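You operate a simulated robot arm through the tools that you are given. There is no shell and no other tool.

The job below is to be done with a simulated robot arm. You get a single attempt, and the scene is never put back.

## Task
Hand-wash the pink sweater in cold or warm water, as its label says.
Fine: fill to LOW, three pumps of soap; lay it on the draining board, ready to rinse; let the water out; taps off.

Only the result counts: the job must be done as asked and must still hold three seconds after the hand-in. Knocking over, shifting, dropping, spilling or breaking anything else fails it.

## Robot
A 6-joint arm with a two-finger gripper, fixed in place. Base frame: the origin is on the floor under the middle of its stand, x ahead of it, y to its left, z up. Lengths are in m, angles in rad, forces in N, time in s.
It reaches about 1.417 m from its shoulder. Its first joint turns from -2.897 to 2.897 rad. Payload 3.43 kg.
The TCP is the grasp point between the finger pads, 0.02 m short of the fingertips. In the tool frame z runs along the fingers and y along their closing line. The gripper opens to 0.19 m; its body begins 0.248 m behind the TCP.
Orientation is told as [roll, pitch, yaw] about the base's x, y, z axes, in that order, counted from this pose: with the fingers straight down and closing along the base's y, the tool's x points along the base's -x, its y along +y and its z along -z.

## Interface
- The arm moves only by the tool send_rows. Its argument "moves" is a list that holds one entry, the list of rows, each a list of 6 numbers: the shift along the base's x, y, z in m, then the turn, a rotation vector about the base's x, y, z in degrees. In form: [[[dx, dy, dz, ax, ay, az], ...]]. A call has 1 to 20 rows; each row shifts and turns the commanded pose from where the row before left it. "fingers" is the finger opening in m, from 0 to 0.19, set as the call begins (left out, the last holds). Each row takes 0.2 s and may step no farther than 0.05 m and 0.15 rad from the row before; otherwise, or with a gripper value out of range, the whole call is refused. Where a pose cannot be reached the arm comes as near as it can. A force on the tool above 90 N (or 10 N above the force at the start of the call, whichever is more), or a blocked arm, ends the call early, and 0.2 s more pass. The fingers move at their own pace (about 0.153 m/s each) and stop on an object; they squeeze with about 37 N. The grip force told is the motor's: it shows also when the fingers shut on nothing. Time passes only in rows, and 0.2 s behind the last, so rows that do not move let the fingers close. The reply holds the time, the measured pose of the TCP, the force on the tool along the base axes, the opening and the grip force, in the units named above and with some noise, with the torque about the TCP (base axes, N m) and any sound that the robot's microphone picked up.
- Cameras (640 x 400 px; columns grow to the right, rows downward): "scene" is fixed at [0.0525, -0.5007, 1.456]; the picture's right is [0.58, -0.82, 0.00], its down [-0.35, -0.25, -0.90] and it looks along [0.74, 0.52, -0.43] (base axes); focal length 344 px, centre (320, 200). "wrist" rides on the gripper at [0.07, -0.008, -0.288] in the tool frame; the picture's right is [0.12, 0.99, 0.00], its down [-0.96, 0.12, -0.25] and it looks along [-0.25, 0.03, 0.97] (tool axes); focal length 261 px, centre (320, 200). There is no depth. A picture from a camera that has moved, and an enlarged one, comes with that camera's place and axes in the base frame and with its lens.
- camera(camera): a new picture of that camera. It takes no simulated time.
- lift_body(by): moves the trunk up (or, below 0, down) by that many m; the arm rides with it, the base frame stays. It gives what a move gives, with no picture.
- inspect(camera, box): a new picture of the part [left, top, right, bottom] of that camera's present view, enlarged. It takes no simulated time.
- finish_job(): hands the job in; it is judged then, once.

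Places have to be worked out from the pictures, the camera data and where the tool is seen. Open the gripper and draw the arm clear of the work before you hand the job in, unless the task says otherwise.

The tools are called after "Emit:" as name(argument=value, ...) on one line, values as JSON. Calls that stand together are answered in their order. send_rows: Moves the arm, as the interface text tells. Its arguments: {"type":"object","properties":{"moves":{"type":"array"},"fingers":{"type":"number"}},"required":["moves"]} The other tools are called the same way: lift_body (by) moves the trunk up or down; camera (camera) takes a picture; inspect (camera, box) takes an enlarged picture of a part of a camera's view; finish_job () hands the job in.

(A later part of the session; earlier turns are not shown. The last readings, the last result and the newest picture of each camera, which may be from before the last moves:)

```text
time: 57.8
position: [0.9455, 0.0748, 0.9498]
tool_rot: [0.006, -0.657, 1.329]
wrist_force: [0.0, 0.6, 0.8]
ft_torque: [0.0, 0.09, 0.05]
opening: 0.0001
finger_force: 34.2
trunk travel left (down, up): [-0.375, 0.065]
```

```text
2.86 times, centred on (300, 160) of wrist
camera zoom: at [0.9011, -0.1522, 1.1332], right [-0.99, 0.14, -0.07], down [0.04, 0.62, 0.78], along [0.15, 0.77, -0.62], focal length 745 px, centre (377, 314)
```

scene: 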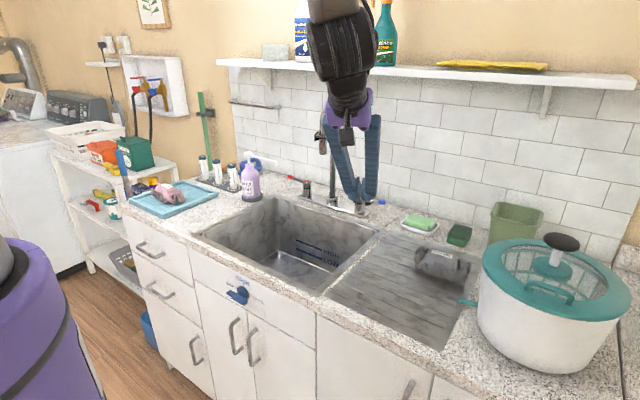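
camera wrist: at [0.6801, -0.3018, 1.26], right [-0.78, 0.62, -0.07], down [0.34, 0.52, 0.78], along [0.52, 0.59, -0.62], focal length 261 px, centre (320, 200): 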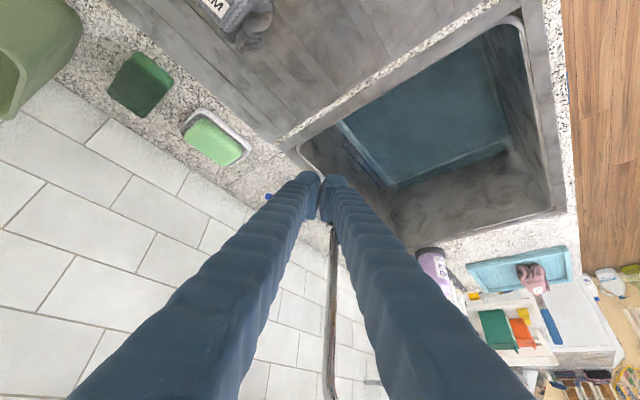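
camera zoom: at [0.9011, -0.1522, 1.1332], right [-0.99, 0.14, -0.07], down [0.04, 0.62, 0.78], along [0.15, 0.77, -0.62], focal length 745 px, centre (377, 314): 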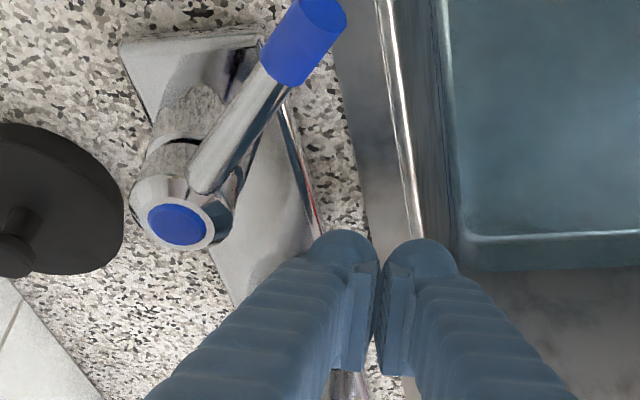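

The edge is now at the bar's lower edge, rising slowly. I wait 4 s and check.

Emit:
send_rows(moves=[[[0, 0, 0, 0, 0, 0], [0, 0, 0, 0, 0, 0], [0, 0, 0, 0, 0, 0], [0, 0, 0, 0, 0, 0], [0, 0, 0, 0, 0, 0], [0, 0, 0, 0, 0, 0], [0, 0, 0, 0, 0, 0], [0, 0, 0, 0, 0, 0], [0, 0, 0, 0, 0, 0], [0, 0, 0, 0, 0, 0], [0, 0, 0, 0, 0, 0], [0, 0, 0, 0, 0, 0], [0, 0, 0, 0, 0, 0], [0, 0, 0, 0, 0, 0], [0, 0, 0, 0, 0, 0], [0, 0, 0, 0, 0, 0], [0, 0, 0, 0, 0, 0], [0, 0, 0, 0, 0, 0]]])

Emit:
inspect(camera="scene", box=[295, 235, 345, 266])

```text
time: 61.6
position: [0.9461, 0.0759, 0.9505]
tool_rot: [0.006, -0.656, 1.33]
wrist_force: [0.1, -0.4, -0.6]
ft_torque: [-0.01, 0.05, 0.01]
opening: 0.0
finger_force: 34.1
trunk travel left (down, up): [-0.375, 0.065]
```

```text
12.80 times, centred on (320, 250) of scene
camera zoom: at [0.0525, -0.5007, 1.456], right [0.58, -0.82, 0.0], down [-0.35, -0.25, -0.9], along [0.74, 0.52, -0.43], focal length 4403 px, centre (320, -446)
```

zoom: 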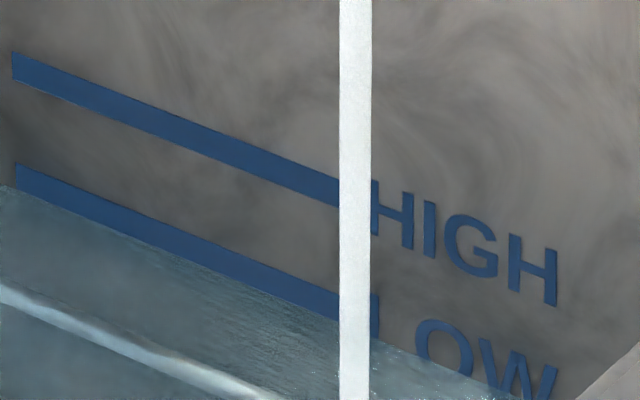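

The edge now touches the bottom of the bar, rising about 1.3 px/s. I wait 8 more seconds, in two calls.

Emit:
send_rows(moves=[[[0, 0, 0, 0, 0, 0], [0, 0, 0, 0, 0, 0], [0, 0, 0, 0, 0, 0], [0, 0, 0, 0, 0, 0], [0, 0, 0, 0, 0, 0], [0, 0, 0, 0, 0, 0], [0, 0, 0, 0, 0, 0], [0, 0, 0, 0, 0, 0], [0, 0, 0, 0, 0, 0], [0, 0, 0, 0, 0, 0], [0, 0, 0, 0, 0, 0], [0, 0, 0, 0, 0, 0], [0, 0, 0, 0, 0, 0], [0, 0, 0, 0, 0, 0], [0, 0, 0, 0, 0, 0], [0, 0, 0, 0, 0, 0], [0, 0, 0, 0, 0, 0], [0, 0, 0, 0, 0, 0], [0, 0, 0, 0, 0, 0], [0, 0, 0, 0, 0, 0]]])

Emit:
inspect(camera="scene", box=[295, 235, 345, 266])

```text
time: 65.8
position: [0.9472, 0.0755, 0.9501]
tool_rot: [0.005, -0.657, 1.33]
wrist_force: [-0.3, -0.6, -0.2]
ft_torque: [0.01, 0.0, -0.01]
opening: 0.0
finger_force: 34.0
trunk travel left (down, up): [-0.375, 0.065]
```

```text
12.80 times, centred on (320, 250) of scene
camera zoom: at [0.0525, -0.5007, 1.456], right [0.58, -0.82, 0.0], down [-0.35, -0.25, -0.9], along [0.74, 0.52, -0.43], focal length 4403 px, centre (320, -446)
```

zoom: 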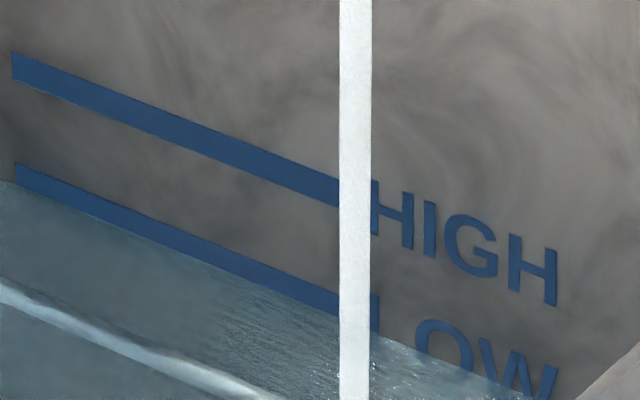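

The edge is climbing through the bar. I wait about 2.6 s more and close the lever with the same sweep in one call.

Emit:
send_rows(moves=[[[0, 0, 0, 0, 0, 0], [0, 0, 0, 0, 0, 0], [0, 0, 0, 0, 0, 0], [0, 0, 0, 0, 0, 0], [0, 0, 0, 0, 0, 0], [0, 0, 0, 0, 0, 0], [0, 0, 0, 0, 0, 0], [0, 0, 0, 0, 0, 0], [0, 0, 0, 0, 0, 0], [0, 0, 0, 0, 0, 0], [0, 0, 0, 0, 0, 0], [0, 0, 0, 0, 0, 0], [0, 0, 0, 0, 0, 0], [0, -0.03, 0, 0, 0, 0], [0, -0.03, 0, 0, 0, 0], [0.005, -0.02, 0, 0, 0, 0], [0.008, -0.016, 0, 0, 0, 0], [0.008, -0.01, 0, 0, 0, 0], [0.005, -0.002, 0, 0, 0, 0]]])

Emit:
inspect(camera="scene", box=[280, 160, 400, 265])

Emit:
inspect(camera="wrist", box=[200, 60, 400, 220])

Emit:
inspect(camera="scene", box=[295, 235, 345, 266])

```text
time: 69.8
position: [0.9613, -0.0252, 0.9497]
tool_rot: [0.02, -0.659, 1.331]
wrist_force: [-59.8, 28.6, -3.1]
ft_torque: [-0.38, -0.62, 1.24]
opening: 0.0
finger_force: 34.2
trunk travel left (down, up): [-0.375, 0.065]
```

```text
3.81 times, centred on (340, 212) of scene
camera zoom: at [0.0525, -0.5007, 1.456], right [0.58, -0.82, 0.0], down [-0.35, -0.25, -0.9], along [0.74, 0.52, -0.43], focal length 1310 px, centre (244, 152)
```

zoom: 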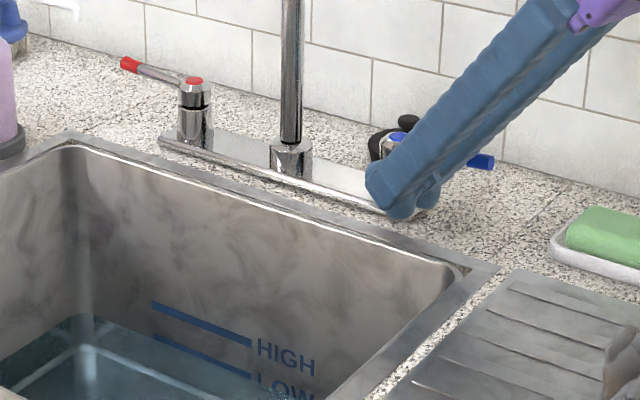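

```text
2.50 times, centred on (300, 140) of wrist
camera zoom: at [0.9197, -0.254, 1.133], right [-0.99, 0.13, -0.06], down [0.04, 0.62, 0.79], along [0.14, 0.78, -0.62], focal length 652 px, centre (370, 350)
```

zoom: 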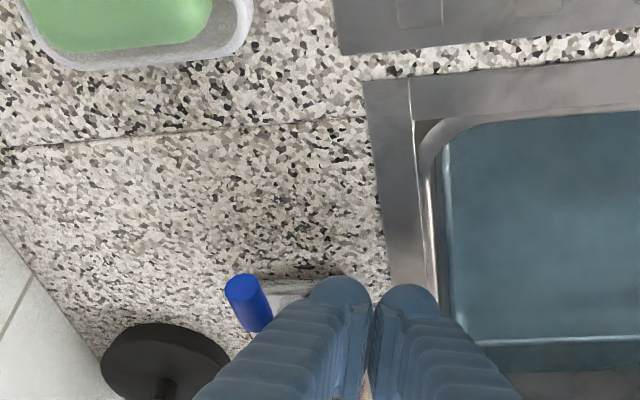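

```text
12.80 times, centred on (320, 250) of scene
camera zoom: at [0.0525, -0.5007, 1.456], right [0.58, -0.82, 0.0], down [-0.35, -0.25, -0.9], along [0.74, 0.52, -0.43], focal length 4403 px, centre (320, -446)
```

zoom: 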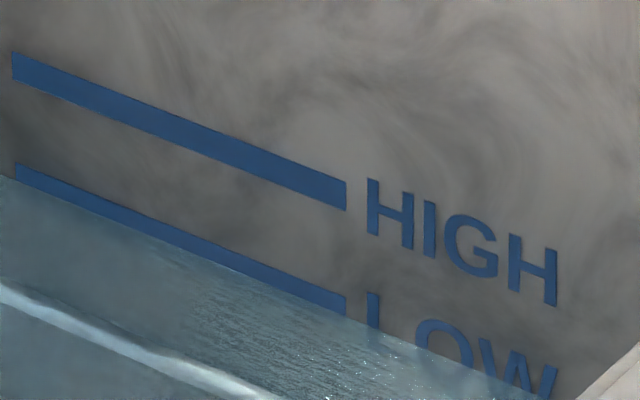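

The water now stands within the LOW bar and the tap is off. I withdraw around the front of the spout and head for the soap pump on the left.

Emit:
send_rows(moves=[[[-0.012, 0, 0, 0, 0, 0], [-0.01, -0.01, 0.03, 0, 0, 0], [-0.01, -0.02, 0.04, 0, 0, 0], [-0.01, -0.02, 0.04, 0, 0, -7.5], [-0.02, -0.02, 0.02, 0, 0, -7.5], [-0.03, -0.02, 0, 0, 0, -7.5], [-0.04, -0.01, 0, 0, 0, -7.5], [-0.04, 0, 0.02, 0, 0, -8], [-0.04, 0, 0.02, 0, 0, -8], [-0.04, 0, 0.02, 0, 0, -8], [-0.03, 0.02, 0.02, 0, 0, -8], [-0.02, 0.03, 0.01, 0, 0, -8], [0, 0.04, 0, 0, 0, -6], [0, 0.045, 0, 0, 6, 0], [0, 0.045, 0, 0, 6, 0]]])

Emit:
camera(camera="scene")

Emit:
inspect(camera="scene", box=[320, 160, 400, 220])

```text
time: 73.0
position: [0.6696, 0.0405, 1.1699]
tool_rot: [-0.033, -0.463, 0.09]
wrist_force: [0.6, -1.5, -0.7]
ft_torque: [0.11, 0.0, 0.01]
opening: 0.0
finger_force: 34.2
out of reach, approached as far as the arm can: row 15
trunk travel left (down, up): [-0.375, 0.065]
```

```text
taken
```

scene: 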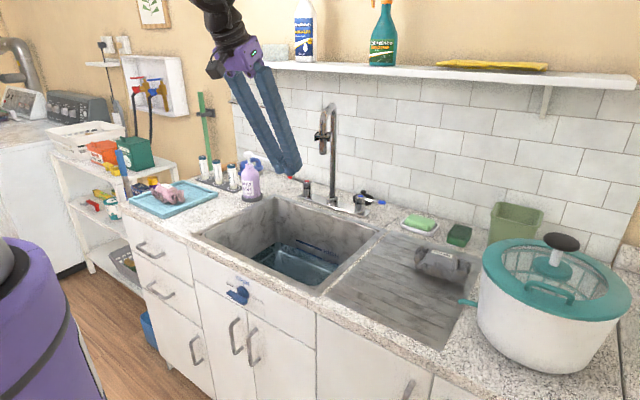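

```text
6.67 times, centred on (360, 190) of scene
camera zoom: at [0.0525, -0.5007, 1.456], right [0.58, -0.82, 0.0], down [-0.35, -0.25, -0.9], along [0.74, 0.52, -0.43], focal length 2293 px, centre (53, 267)
```

zoom: 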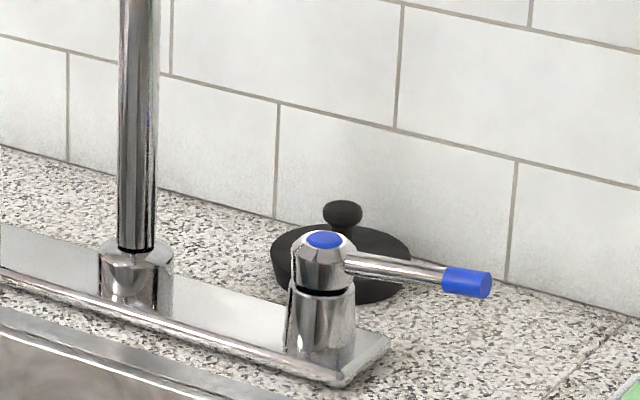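

The cold lever sits exactly as at the start. I carry on to the left above the counter and look down at the soap bottle.

Emit:
send_rows(moves=[[[0.01, 0.04, 0.005, 0, 0, 0], [0.01, 0.04, 0.005, 0, 0, 0], [0.01, 0.04, 0.005, 0, 0, 0], [0.01, 0.04, 0.005, 0, 0, 0], [0.01, 0.04, 0.005, 0, 0, 0], [0.01, 0.04, 0.005, 0, 0, 0], [0.01, 0.04, 0.005, 0, 0, 0], [0.01, 0.04, 0.005, 0, 0, 0], [0.01, 0.02, 0.005, 0, 0, 0]]])

Emit:
camera(camera="wrist")

Emit:
camera(camera="scene")

```text
time: 75.0
position: [0.7579, 0.3681, 1.2125]
tool_rot: [0.003, -0.446, 0.004]
wrist_force: [0.5, -0.8, -0.3]
ft_torque: [0.01, -0.03, -0.03]
opening: 0.0002
finger_force: 34.6
out of reach, approached as far as the arm can: row 1
trunk travel left (down, up): [-0.375, 0.065]
```

```text
taken
camera wrist: at [0.5711, 0.3571, 1.441], right [-0.11, 0.99, -0.05], down [0.76, 0.12, 0.64], along [0.64, 0.04, -0.77], focal length 261 px, centre (320, 200)
```

wrist: 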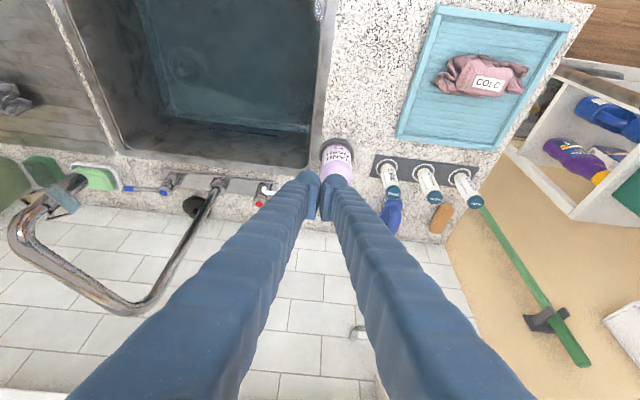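

```text
taken
```

scene: 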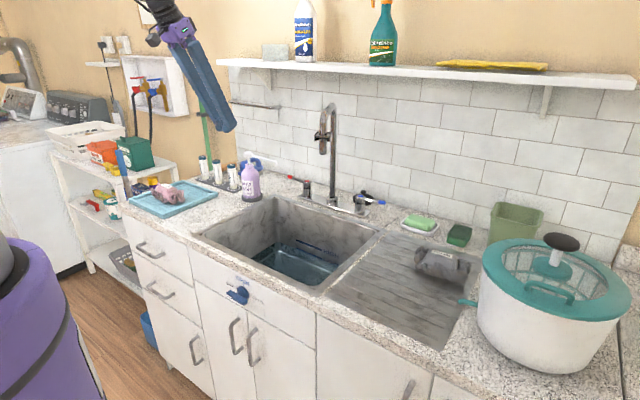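

The pump head is hidden behind the closed fingers. I open them so the camera can look between.

Emit:
send_rows(moves=[[[0, 0.01, 0, 0, 0, 0], [0, 0.01, 0, 0, 0, 0], [0, 0.01, 0, 0, 0, 0], [0, 0.01, 0, 0, 0, 0]]], fingers=0.19)

Emit:
camera(camera="wrist")

Emit:
inspect(camera="wrist", box=[240, 100, 400, 220])

Emit:
inspect(camera="scene", box=[190, 90, 310, 210])

```text
time: 76.0
position: [0.758, 0.4076, 1.2133]
tool_rot: [0.004, -0.447, 0.004]
wrist_force: [0.1, 0.1, -0.3]
ft_torque: [-0.04, 0.01, -0.02]
opening: 0.1898
finger_force: 0.1
trunk travel left (down, up): [-0.375, 0.065]
```

```text
taken
camera wrist: at [0.5705, 0.3968, 1.4416], right [-0.11, 0.99, -0.05], down [0.76, 0.12, 0.64], along [0.64, 0.04, -0.77], focal length 261 px, centre (320, 200)
```

wrist: 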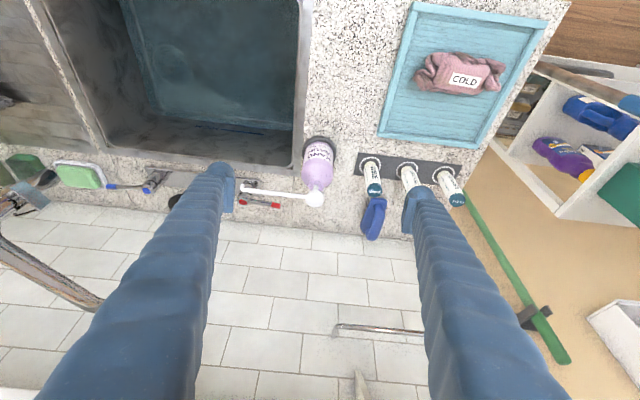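

```text
3.33 times, centred on (320, 160) of wrist
camera zoom: at [0.5705, 0.3968, 1.4416], right [-0.11, 0.99, -0.05], down [0.76, 0.12, 0.64], along [0.64, 0.04, -0.77], focal length 869 px, centre (320, 333)
```

zoom: 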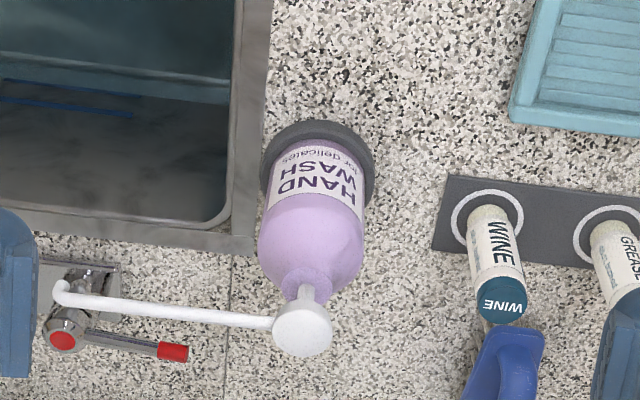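

```text
3.33 times, centred on (250, 150) of scene
camera zoom: at [0.0525, -0.5007, 1.456], right [0.58, -0.82, 0.0], down [-0.35, -0.25, -0.9], along [0.74, 0.52, -0.43], focal length 1147 px, centre (553, 367)
```

zoom: 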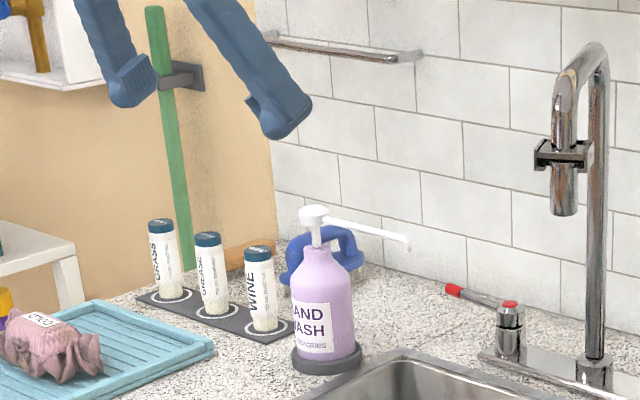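

The pump head's centre works out at about (0.886, 0.408, 1.062), with the nozzle reaching over the sink at (0.89, 0.265). I close the fingers and hover above the head.

Emit:
send_rows(moves=[[[0.02, 0, 0, 0, 0, 0], [0.02, 0, -0.01, 0, 0, 0], [0.02, 0, -0.01, 0, 0, 0], [0.03, 0, -0.03, 0, 0, 0], [0.035, 0.001, -0.035, 0, 0, 0]]], fingers=0)

Emit:
inspect(camera="wrist", box=[230, 120, 410, 260])

Emit:
inspect(camera="scene", box=[210, 110, 290, 210])

```text
time: 77.2
position: [0.8855, 0.4082, 1.1267]
tool_rot: [0.007, -0.446, 0.004]
wrist_force: [1.0, -0.3, 0.7]
ft_torque: [-0.05, 0.07, -0.03]
opening: 0.0002
finger_force: 34.6
trunk travel left (down, up): [-0.375, 0.065]
```

```text
2.86 times, centred on (320, 190) of wrist
camera zoom: at [0.6969, 0.3975, 1.3559], right [-0.11, 0.99, -0.05], down [0.76, 0.12, 0.64], along [0.64, 0.04, -0.77], focal length 745 px, centre (320, 229)
```

zoom: 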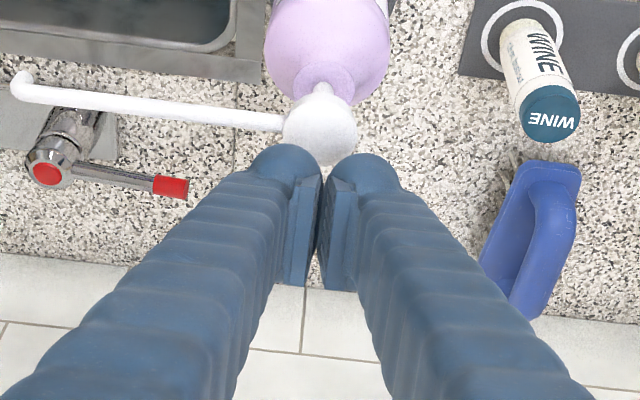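

```text
4.00 times, centred on (250, 160) of scene
camera zoom: at [0.0525, -0.5007, 1.456], right [0.58, -0.82, 0.0], down [-0.35, -0.25, -0.9], along [0.74, 0.52, -0.43], focal length 1376 px, centre (600, 360)
```

zoom: 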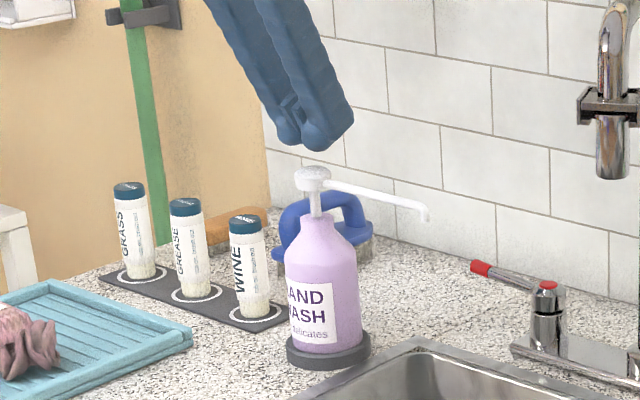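

The tip is lined up over the pump head to within about 5 mm. I lower in small steps to find contact.

Emit:
send_rows(moves=[[[0, 0, -0.02, 0, 0, 0], [0, 0, -0.01, 0, 0, 0], [0, 0, -0.006, 0, 0, 0]]])

Emit:
inspect(camera="scene", box=[210, 110, 290, 210])

```text
time: 78.0
position: [0.8828, 0.4091, 1.0943]
tool_rot: [0.007, -0.449, 0.002]
wrist_force: [1.0, -0.5, 11.7]
ft_torque: [-0.12, 0.09, -0.02]
opening: 0.006
finger_force: 34.4
trunk travel left (down, up): [-0.375, 0.065]
```

```text
4.00 times, centred on (250, 160) of scene
camera zoom: at [0.0525, -0.5007, 1.456], right [0.58, -0.82, 0.0], down [-0.35, -0.25, -0.9], along [0.74, 0.52, -0.43], focal length 1376 px, centre (600, 360)
```

zoom: 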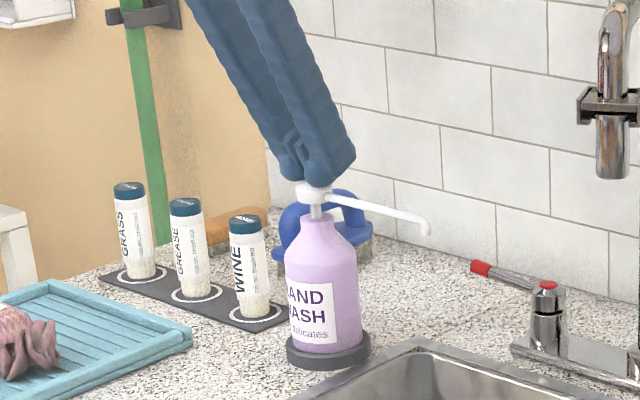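

The head has already gone down about 15 mm at 12 N. I press on in small steps to complete the first stroke.

Emit:
send_rows(moves=[[[0, 0, -0.005, 0, 0, 0], [0, 0, -0.004, 0, 0, 0]]])

Emit:
inspect(camera="scene", box=[210, 110, 290, 210])

```text
time: 78.6
position: [0.8823, 0.4081, 1.0903]
tool_rot: [0.009, -0.453, 0.004]
wrist_force: [2.0, -4.5, 47.9]
ft_torque: [-0.51, 0.33, -0.08]
opening: 0.0059
finger_force: 34.3
trunk travel left (down, up): [-0.375, 0.065]
```

```text
4.00 times, centred on (250, 160) of scene
camera zoom: at [0.0525, -0.5007, 1.456], right [0.58, -0.82, 0.0], down [-0.35, -0.25, -0.9], along [0.74, 0.52, -0.43], focal length 1376 px, centre (600, 360)
```

zoom: 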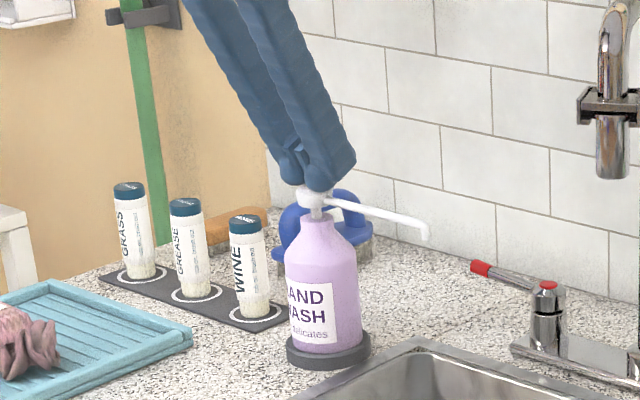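

The force jumped to 48 N, so the head is at the bottom of its stroke: pump one. I release fully and check that the head rises and soap landed in the sink.

Emit:
send_rows(moves=[[[0, 0, 0.015, 0, 0, 0], [0, 0, 0.02, 0, 0, 0], [0, 0, 0, 0, 0, 0], [0, 0, 0, 0, 0, 0]]])

Emit:
inspect(camera="scene", box=[210, 110, 290, 210])

Emit:
inspect(camera="scene", box=[200, 190, 380, 300])

Emit:
camera(camera="wrist")

```text
time: 79.6
position: [0.8829, 0.4083, 1.1171]
tool_rot: [0.003, -0.445, 0.004]
wrist_force: [0.0, 0.2, -0.2]
ft_torque: [-0.05, -0.02, -0.01]
opening: 0.0
finger_force: 34.5
trunk travel left (down, up): [-0.375, 0.065]
```

```text
4.00 times, centred on (250, 160) of scene
camera zoom: at [0.0525, -0.5007, 1.456], right [0.58, -0.82, 0.0], down [-0.35, -0.25, -0.9], along [0.74, 0.52, -0.43], focal length 1376 px, centre (600, 360)
```

zoom: 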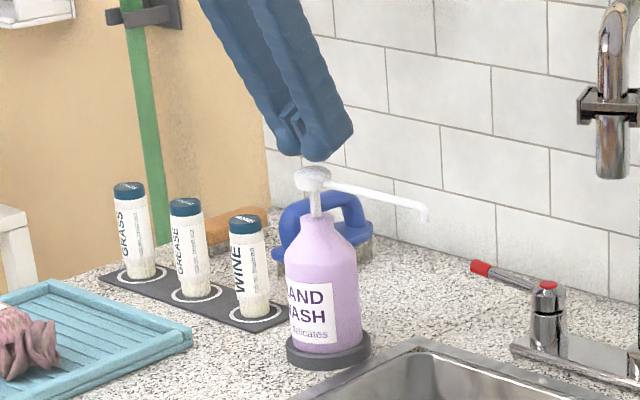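

```text
3.56 times, centred on (290, 245) of scene
camera zoom: at [0.0525, -0.5007, 1.456], right [0.58, -0.82, 0.0], down [-0.35, -0.25, -0.9], along [0.74, 0.52, -0.43], focal length 1223 px, centre (427, 40)
```

zoom: 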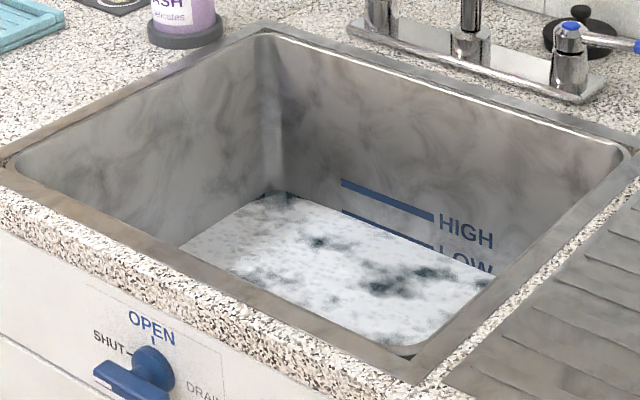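

```text
taken
camera wrist: at [0.695, 0.3977, 1.3464], right [-0.11, 0.99, -0.05], down [0.76, 0.12, 0.64], along [0.64, 0.04, -0.77], focal length 261 px, centre (320, 200)
```

wrist: 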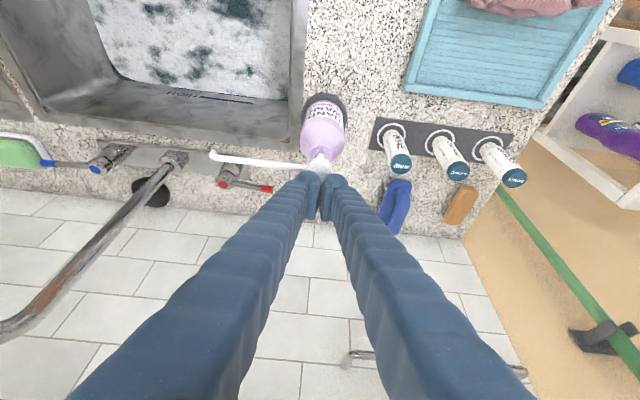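

The head is back up and foam from one pump has formed on the water. Second stroke: down by the same amount, with a check at the bottom.

Emit:
send_rows(moves=[[[0, 0, -0.015, 0, 0, 0], [0, 0, -0.012, 0, 0, 0], [0, 0, -0.008, 0, 0, 0], [0, 0, 0, 0, 0, 0]]])

Emit:
inspect(camera="scene", box=[200, 120, 380, 300])

```text
time: 80.6
position: [0.8836, 0.4091, 1.0914]
tool_rot: [0.009, -0.454, 0.002]
wrist_force: [2.2, -2.4, 43.9]
ft_torque: [-0.56, 0.25, -0.11]
opening: 0.0061
finger_force: 34.5
trunk travel left (down, up): [-0.375, 0.065]
```

```text
2.22 times, centred on (290, 210) of scene
camera zoom: at [0.0525, -0.5007, 1.456], right [0.58, -0.82, 0.0], down [-0.35, -0.25, -0.9], along [0.74, 0.52, -0.43], focal length 764 px, centre (387, 178)
```

zoom: 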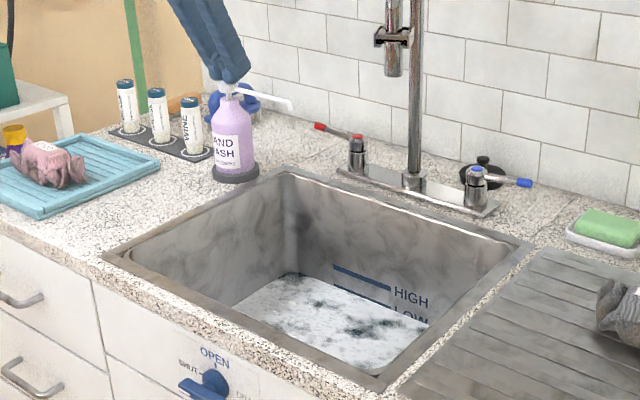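

Bottom of the second stroke reached at 44 N. I release fully.

Emit:
send_rows(moves=[[[0, 0, 0.015, 0, 0, 0], [0, 0, 0.02, 0, 0, 0], [0, 0, 0, 0, 0, 0], [0, 0, 0, 0, 0, 0]]])

Emit:
inspect(camera="scene", box=[200, 110, 380, 300])

```text
time: 81.6
position: [0.8831, 0.4073, 1.1183]
tool_rot: [0.003, -0.444, 0.004]
wrist_force: [0.0, -0.9, -0.1]
ft_torque: [-0.02, 0.01, -0.05]
opening: 0.0002
finger_force: 34.8
trunk travel left (down, up): [-0.375, 0.065]
```

```text
2.11 times, centred on (290, 205) of scene
camera zoom: at [0.0525, -0.5007, 1.456], right [0.58, -0.82, 0.0], down [-0.35, -0.25, -0.9], along [0.74, 0.52, -0.43], focal length 724 px, centre (383, 190)
```

zoom: 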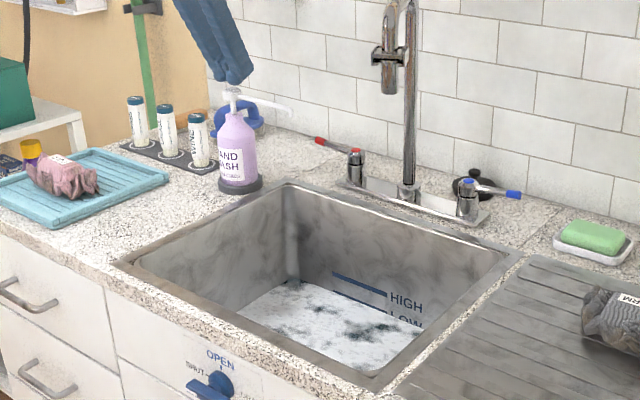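

The head is up again after pump two. Third and last stroke, down and back up in one go.

Emit:
send_rows(moves=[[[0, 0, -0.015, 0, 0, 0], [0, 0, -0.012, 0, 0, 0], [0, 0, -0.008, 0, 0, 0], [0, 0, 0, 0, 0, 0]]])

Emit:
inspect(camera="scene", box=[200, 110, 380, 300])

```text
time: 82.6
position: [0.8847, 0.4074, 1.0907]
tool_rot: [0.011, -0.454, 0.001]
wrist_force: [4.9, -6.3, 46.2]
ft_torque: [-0.6, 0.23, 0.02]
opening: 0.0063
finger_force: 34.1
trunk travel left (down, up): [-0.375, 0.065]
```

```text
2.11 times, centred on (290, 205) of scene
camera zoom: at [0.0525, -0.5007, 1.456], right [0.58, -0.82, 0.0], down [-0.35, -0.25, -0.9], along [0.74, 0.52, -0.43], focal length 724 px, centre (383, 190)
```

zoom: 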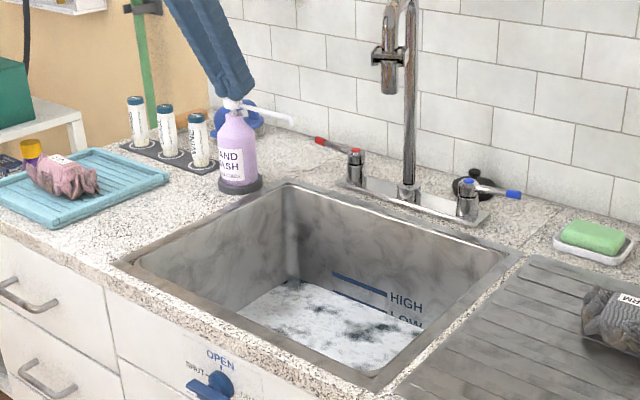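

Third stroke completed at 46 N. I release, lift well clear, and travel back and left above the sweater with the fingers pointing straight down and opening.

Emit:
send_rows(moves=[[[0, 0, 0.015, 0, 0, 0], [0, 0, 0.03, 0, 0, 0], [-0.01, 0, 0.04, 0, 0, 0], [-0.03, 0.01, 0.035, 0, 0, 0], [-0.04, 0.02, 0.01, 0, 6.4, 0], [-0.04, 0.025, 0, 0, 6.4, 0], [-0.04, 0.025, 0, 0, 6.4, 0], [-0.04, 0.025, 0, 0, 6.4, 0], [-0.02, 0.04, 0, 0, 0, 0], [0, 0.045, 0, 0, 0, 0]]])

Emit:
send_rows(moves=[[[0, 0.01, 0, 0, 0, 0], [0, 0.01, 0, 0, 0, 0], [0, 0.005, 0, 0, 0, 0], [0, 0, 0, 0, 0, 0]]], fingers=0.19)

Emit:
camera(camera="wrist")

Emit:
camera(camera="scene")

```text
time: 84.8
position: [0.6711, 0.5737, 1.1897]
tool_rot: [-0.088, -0.229, 0.008]
wrist_force: [-0.2, 0.7, -0.1]
ft_torque: [-0.04, 0.04, -0.02]
opening: 0.0
finger_force: 34.3
out of reach, approached as far as the arm can: row 6, 7, 8
trunk travel left (down, up): [-0.375, 0.065]
```

```text
time: 85.8
position: [0.6698, 0.5992, 1.1913]
tool_rot: [-0.09, -0.232, 0.009]
wrist_force: [0.1, -0.1, 0.3]
ft_torque: [-0.02, 0.0, -0.01]
opening: 0.1901
finger_force: 0.0
trunk travel left (down, up): [-0.375, 0.065]
```

```text
taken
camera wrist: at [0.5349, 0.6147, 1.4529], right [-0.1, 0.99, -0.11], down [0.88, 0.15, 0.45], along [0.46, -0.05, -0.88], focal length 261 px, centre (320, 200)
```

wrist: 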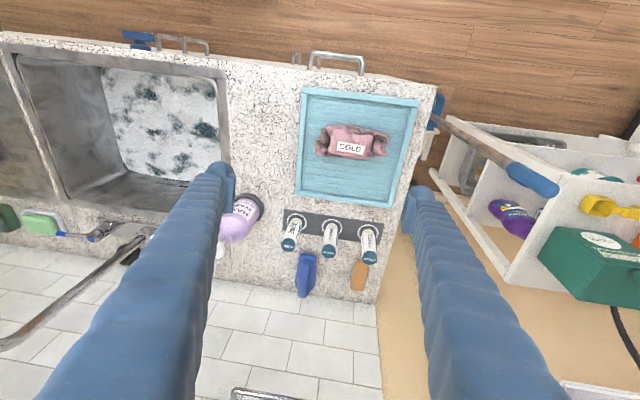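

```text
taken
```

scene: 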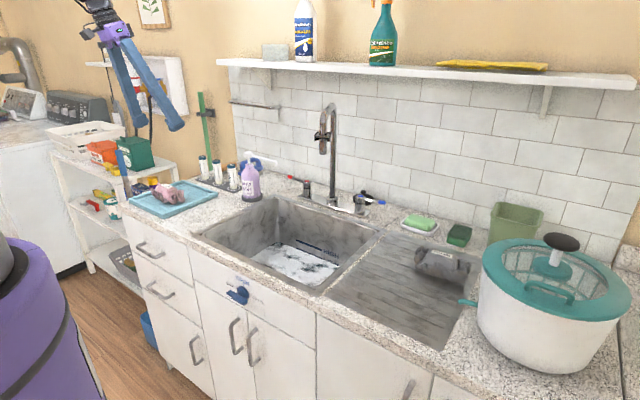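

The sweater lies with its long axis along y, centred near (0.67, 0.63). I straighten the tool and yaw it 90° so the fingers can close across the sweater's short side.

Emit:
send_rows(moves=[[[0, 0.005, 0, 0, 6.65, 0], [0, 0.005, 0, 0, 6.65, 0], [0, 0.005, 0, 5.2, 0, 0], [0, 0.005, 0, 0, 0, 8.2], [0, 0.005, 0, 0, 0, 8.2], [0, 0.005, 0, 0, 0, 8.2], [0, 0, 0, 0, 0, 8.2], [0, 0, 0, 0, 0, 8.2], [0, 0, 0, 0, 0, 8.2], [0, 0, 0, 0, 0, 8.2], [0, 0, 0, 0, 0, 8.2], [0, 0, 0, 0, 0, 8.2], [0, 0, 0, 0, 0, 8.2], [0, 0, 0, 0, 0, 8.2]]])

Emit:
camera(camera="wrist")

Emit:
camera(camera="scene")

```text
time: 88.8
position: [0.6047, 0.6057, 1.1366]
tool_rot: [-0.149, -0.327, 1.0]
wrist_force: [-0.2, 0.4, 0.5]
ft_torque: [-0.02, -0.01, -0.03]
opening: 0.1898
finger_force: 0.1
out of reach, approached as far as the arm can: row 1, 2, 3, 4, 5, 6, 7, 8, 9, 10, 11, 12, 13, 14
trunk travel left (down, up): [-0.375, 0.065]
```

```text
taken
camera wrist: at [0.4905, 0.4896, 1.3843], right [-0.86, 0.47, -0.18], down [0.33, 0.79, 0.53], along [0.39, 0.4, -0.83], focal length 261 px, centre (320, 200)
```

wrist: 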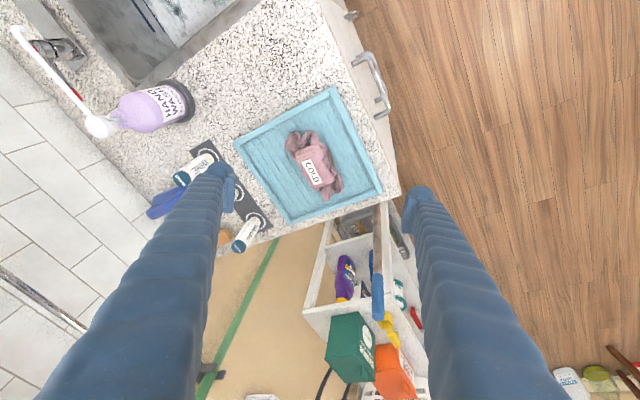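

```text
taken
```

scene: 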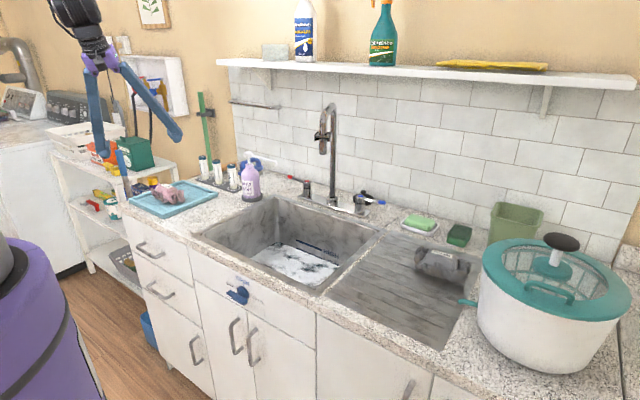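

Upright at this distance is beyond the arm's reach, so I lean the tool outward instead: yaw 90° kept, tilted about 22° towards +y, and lower.

Emit:
send_rows(moves=[[[0, -0.01, -0.02, 7.5, 0, 0], [0, -0.01, -0.03, 7.5, 0, 0], [0, 0, -0.03, 7.5, 0, 0], [0, 0, 0, 0, 0, 0], [0, 0, 0, 0, 0, 0]]])

Emit:
camera(camera="wrist")

Emit:
camera(camera="scene")

```text
time: 90.0
position: [0.6025, 0.5823, 1.052]
tool_rot: [0.116, -0.645, 0.876]
wrist_force: [-0.2, 0.7, -0.1]
ft_torque: [0.02, 0.05, 0.04]
opening: 0.1901
finger_force: 0.1
out of reach, approached as far as the arm can: row 1
trunk travel left (down, up): [-0.375, 0.065]
```

```text
taken
camera wrist: at [0.4887, 0.3801, 1.2359], right [-0.86, 0.51, 0.02], down [0.33, 0.53, 0.79], along [0.39, 0.68, -0.62], focal length 261 px, centre (320, 200)
```

wrist: 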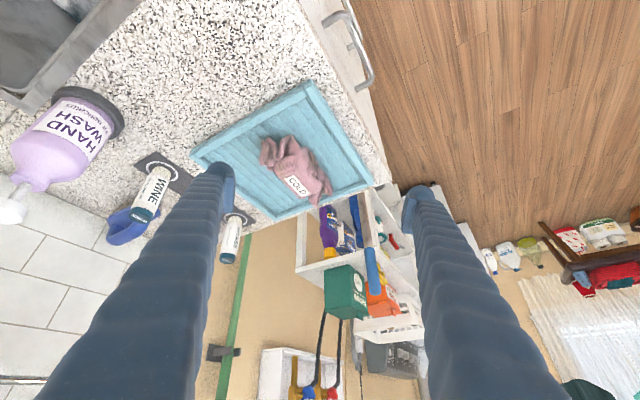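

```text
taken
```

scene: 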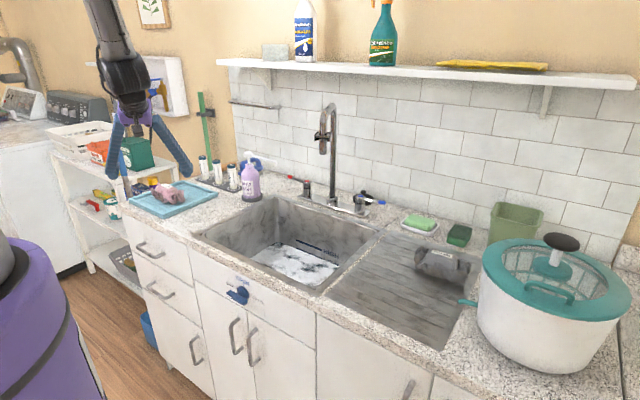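

The tool now points outward and the sweater is in view. I turn the yaw to 90° so the fingers close along x, and centre above the sweater.

Emit:
send_rows(moves=[[[0.0085, 0.003, 0, 0, 0, 7.96], [0.0085, 0.003, 0, 0, 0, 7.96], [0.0085, 0.003, 0, 0, 0, 7.96], [0.0085, 0.003, 0, 0, 0, 7.96], [0.0085, 0.003, 0, 0, 0, 7.96], [0.0085, 0.003, 0, 0, -5.3, -4.0], [0.0085, 0.003, 0, -4.45, 0, 0], [0.0085, 0.003, 0, -4.45, 0, 0]]])

Emit:
camera(camera="wrist")

Emit:
camera(camera="scene")

```text
time: 91.8
position: [0.6677, 0.6064, 1.0512]
tool_rot: [-0.001, -0.491, 1.571]
wrist_force: [0.3, -0.7, -0.5]
ft_torque: [-0.03, -0.04, -0.05]
opening: 0.1901
finger_force: 0.0
trunk travel left (down, up): [-0.375, 0.065]
```

```text
taken
camera wrist: at [0.676, 0.409, 1.2721], right [-0.99, -0.1, -0.06], down [-0.12, 0.73, 0.67], along [-0.03, 0.67, -0.74], focal length 261 px, centre (320, 200)
```

wrist: 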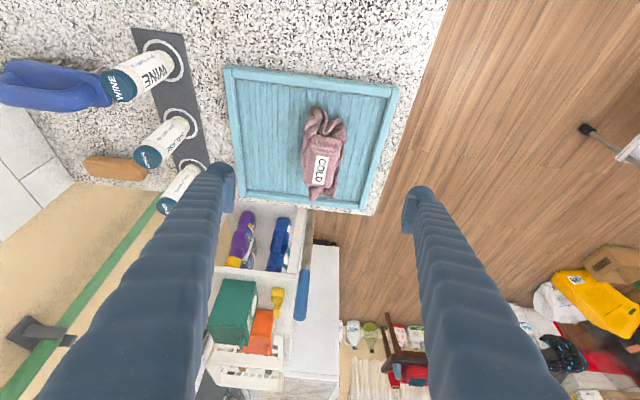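

```text
taken
```

scene: 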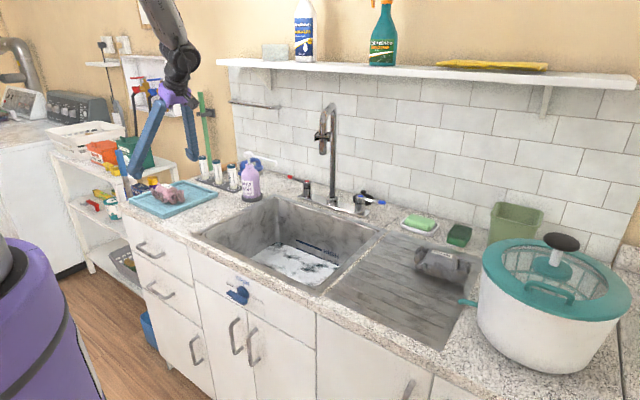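

The fingers now close along x and the sweater is centred at about (0.667, 0.63), 0.07 m wide. I narrow the opening to 0.11 m so both fingers fit inside the tray rim, and descend partway.

Emit:
send_rows(moves=[[[0, 0, 0, 0, 0, 0], [0, 0, 0, 0, 0, 0], [0, 0.006, -0.02, 0, 0, 0], [0, 0.006, -0.025, 0, 0, 0], [0, 0.006, -0.025, 0, 0, 0]]], fingers=0.11)

Emit:
inspect(camera="wrist", box=[200, 80, 440, 240])

Emit:
inspect(camera="scene", box=[100, 110, 240, 230])

```text
time: 93.0
position: [0.6715, 0.6238, 0.9804]
tool_rot: [0.001, -0.49, 1.568]
wrist_force: [0.4, -0.9, -0.6]
ft_torque: [-0.02, 0.05, -0.02]
opening: 0.1099
finger_force: 0.0
trunk travel left (down, up): [-0.375, 0.065]
```

```text
2.50 times, centred on (320, 160) of wrist
camera zoom: at [0.6784, 0.4255, 1.2009], right [-0.99, -0.1, -0.06], down [-0.11, 0.73, 0.67], along [-0.03, 0.67, -0.74], focal length 652 px, centre (320, 300)
```

zoom: 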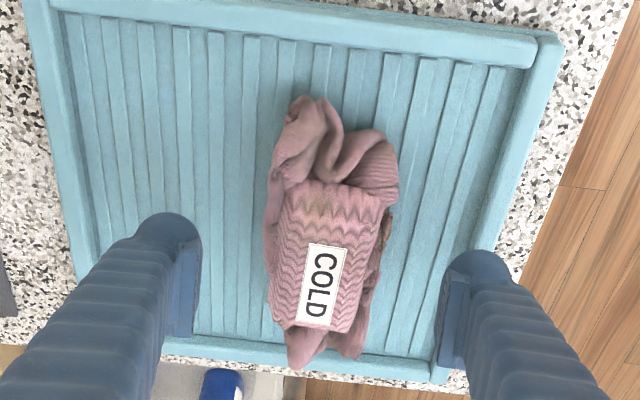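

```text
3.33 times, centred on (170, 170) of scene
camera zoom: at [0.0525, -0.5007, 1.456], right [0.58, -0.82, 0.0], down [-0.35, -0.25, -0.9], along [0.74, 0.52, -0.43], focal length 1147 px, centre (820, 300)
```

zoom: 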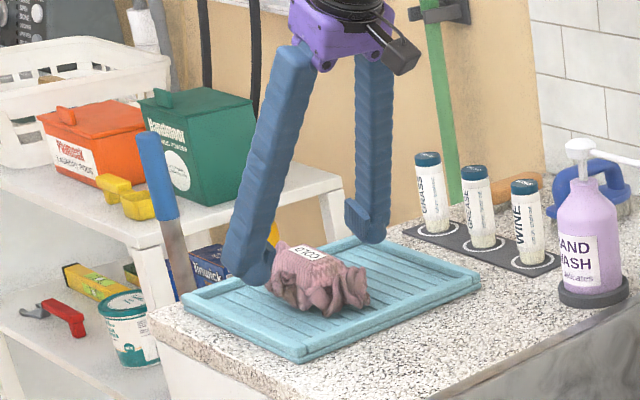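

The sweater spans x≈0.639–0.697 and the front rim's inner edge is near x=0.585. I narrow to 0.09 m, centre, and go down to mid-height of the sweater.

Emit:
send_rows(moves=[[[-0.002, 0.002, 0, 0, 0, 0], [0, 0.002, -0.015, 0, 0, 0], [0, 0.002, -0.015, 0, 0, 0], [0, 0, -0.006, 0, 0, 0]]], fingers=0.09)

Emit:
inspect(camera="wrist", box=[200, 80, 440, 240])

Emit:
inspect(camera="scene", box=[110, 140, 220, 230])

```text
time: 94.0
position: [0.6686, 0.6305, 0.9453]
tool_rot: [-0.001, -0.491, 1.571]
wrist_force: [-0.5, 1.0, 0.7]
ft_torque: [-0.04, 0.03, -0.02]
opening: 0.0902
finger_force: 0.1
trunk travel left (down, up): [-0.375, 0.065]
```

```text
2.50 times, centred on (320, 160) of wrist
camera zoom: at [0.676, 0.4324, 1.1653], right [-0.99, -0.1, -0.06], down [-0.12, 0.73, 0.67], along [-0.03, 0.67, -0.74], focal length 652 px, centre (320, 300)
```

zoom: 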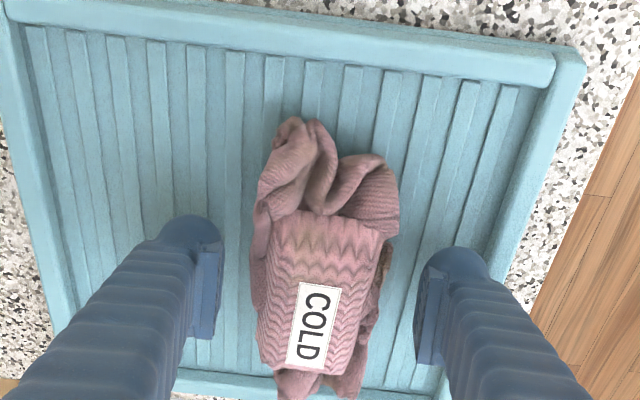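

```text
4.44 times, centred on (165, 185) of scene
camera zoom: at [0.0525, -0.5007, 1.456], right [0.58, -0.82, 0.0], down [-0.35, -0.25, -0.9], along [0.74, 0.52, -0.43], focal length 1529 px, centre (1009, 267)
```

zoom: 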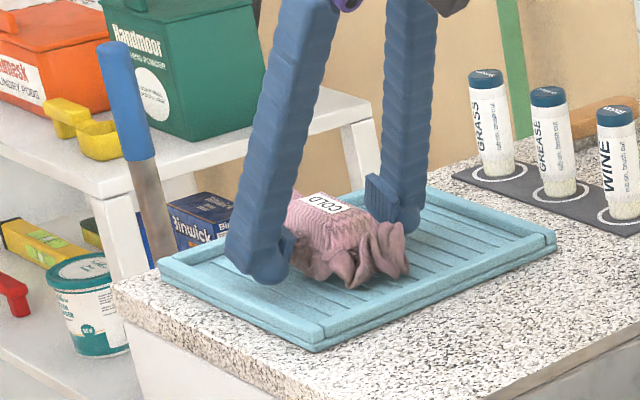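

The fingers straddle the sweater with clearance on both sides. I lower a few mm more and close on it.

Emit:
send_rows(moves=[[[0, 0, -0.004, 0, 0, 0], [0, 0, -0.003, 0, 0, 0]]])

Emit:
send_rows(moves=[[[0, 0, 0, 0, 0, 0], [0, 0, 0, 0, 0, 0], [0, 0, 0, 0, 0, 0], [0, 0, 0, 0, 0, 0]]], fingers=0)

Emit:
inspect(camera="wrist", box=[200, 80, 440, 240])

Emit:
inspect(camera="scene", box=[110, 140, 220, 230])

```text
time: 94.6
position: [0.6677, 0.6305, 0.9378]
tool_rot: [0.0, -0.489, 1.568]
wrist_force: [-0.9, -0.3, 0.8]
ft_torque: [-0.04, 0.01, -0.02]
opening: 0.0898
finger_force: 0.1
trunk travel left (down, up): [-0.375, 0.065]
```

```text
time: 95.6
position: [0.6676, 0.6296, 0.938]
tool_rot: [0.0, -0.49, 1.57]
wrist_force: [1.0, 0.7, 1.5]
ft_torque: [-0.01, -0.01, -0.1]
opening: 0.0694
finger_force: 37.4
trunk travel left (down, up): [-0.375, 0.065]
```

```text
2.50 times, centred on (320, 160) of wrist
camera zoom: at [0.6756, 0.4322, 1.1583], right [-0.99, -0.1, -0.06], down [-0.11, 0.73, 0.67], along [-0.03, 0.67, -0.74], focal length 652 px, centre (320, 300)
```

zoom: 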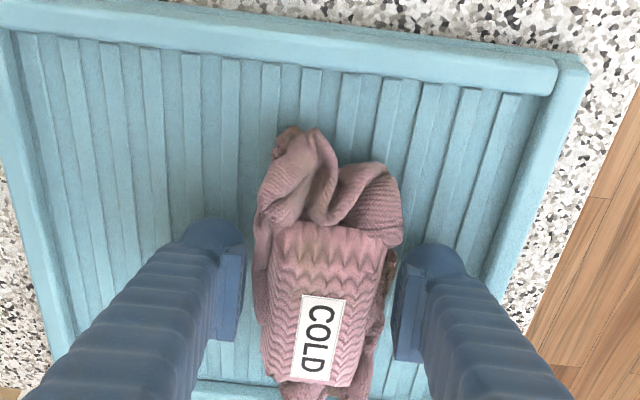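

```text
4.44 times, centred on (165, 185) of scene
camera zoom: at [0.0525, -0.5007, 1.456], right [0.58, -0.82, 0.0], down [-0.35, -0.25, -0.9], along [0.74, 0.52, -0.43], focal length 1529 px, centre (1009, 267)
```

zoom: 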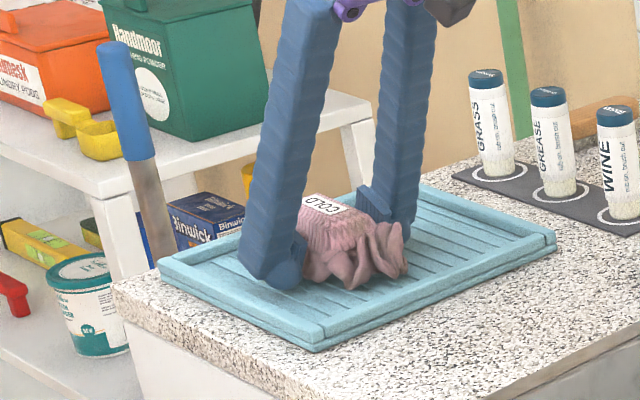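

The sweater is gripped at 0.069 m opening with 37 N. I lift it gently and check that the tray stays put.

Emit:
send_rows(moves=[[[0, 0, 0.01, 0, 0, 0], [0, 0, 0.02, 0, 0, 0], [0, 0, 0.03, 0, 0, 0], [0, 0, 0.03, 0, 0, 0], [0, 0, 0.03, 0, 0, 0]]])

Emit:
camera(camera="scene")

Emit:
camera(camera="wrist")

```text
time: 96.8
position: [0.6665, 0.631, 1.0591]
tool_rot: [-0.002, -0.492, 1.57]
wrist_force: [-1.0, -0.4, -3.1]
ft_torque: [0.03, -0.04, -0.05]
opening: 0.0692
finger_force: 36.7
trunk travel left (down, up): [-0.375, 0.065]
```

```text
taken
```

scene: 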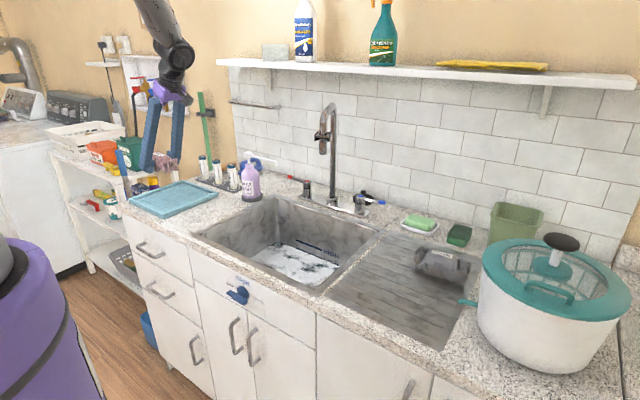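

```text
taken
camera wrist: at [0.6745, 0.4325, 1.2792], right [-0.99, -0.1, -0.06], down [-0.12, 0.73, 0.67], along [-0.03, 0.67, -0.74], focal length 261 px, centre (320, 200)
```

wrist: 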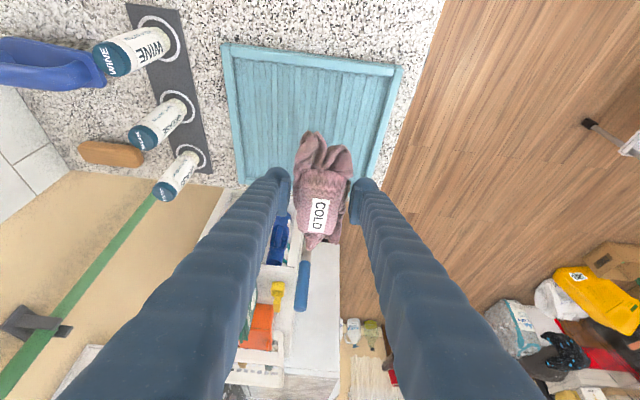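

The sweater is up and the tray stayed put. I carry it over to the sink while bringing the tool upright.

Emit:
send_rows(moves=[[[0.003, -0.045, 0, 0, 0, 0], [0.003, -0.045, 0, 0, 0, 0], [0.003, -0.045, 0, -4, 0, 0], [0.003, -0.045, 0, -4, 0, 0], [0.003, -0.045, 0, -4, 0, 0], [0.003, -0.045, 0, -4, 0, 0], [0.003, -0.045, 0, -4, 0, 0], [0.003, -0.045, 0, -4, 0, 0], [0.003, -0.045, 0, -4, 0, 0], [0.003, -0.045, 0, 0, 0, 0]]])

Emit:
camera(camera="wrist")

Emit:
camera(camera="scene")

```text
time: 99.0
position: [0.6979, 0.178, 1.0592]
tool_rot: [-0.001, -0.002, 1.57]
wrist_force: [0.2, -0.3, -1.7]
ft_torque: [0.07, -0.02, 0.03]
opening: 0.0685
finger_force: 37.4
trunk travel left (down, up): [-0.375, 0.065]
```

```text
taken
camera wrist: at [0.7054, 0.1072, 1.3459], right [-0.99, -0.12, 0.0], down [-0.12, 0.96, 0.25], along [-0.03, 0.25, -0.97], focal length 261 px, centre (320, 200)
```

wrist: 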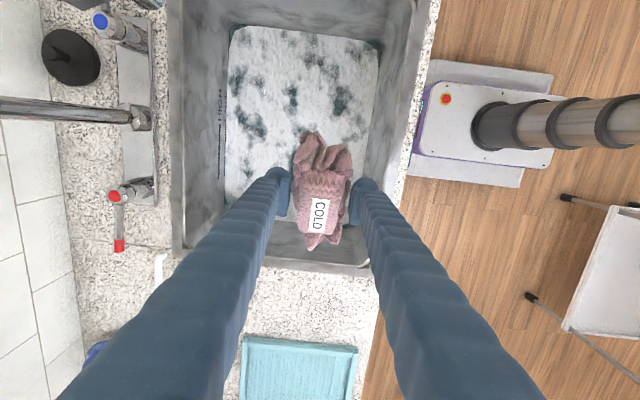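

```text
taken
```

scene: 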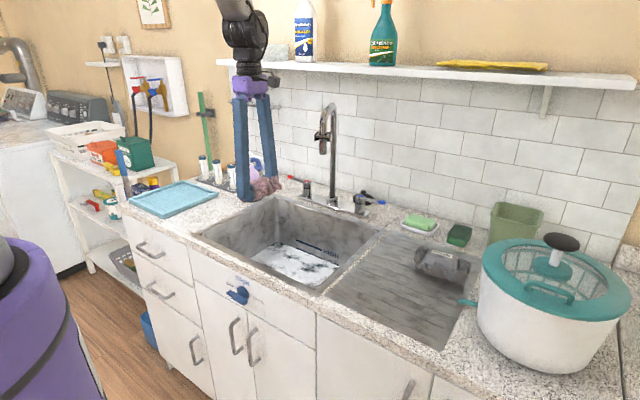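

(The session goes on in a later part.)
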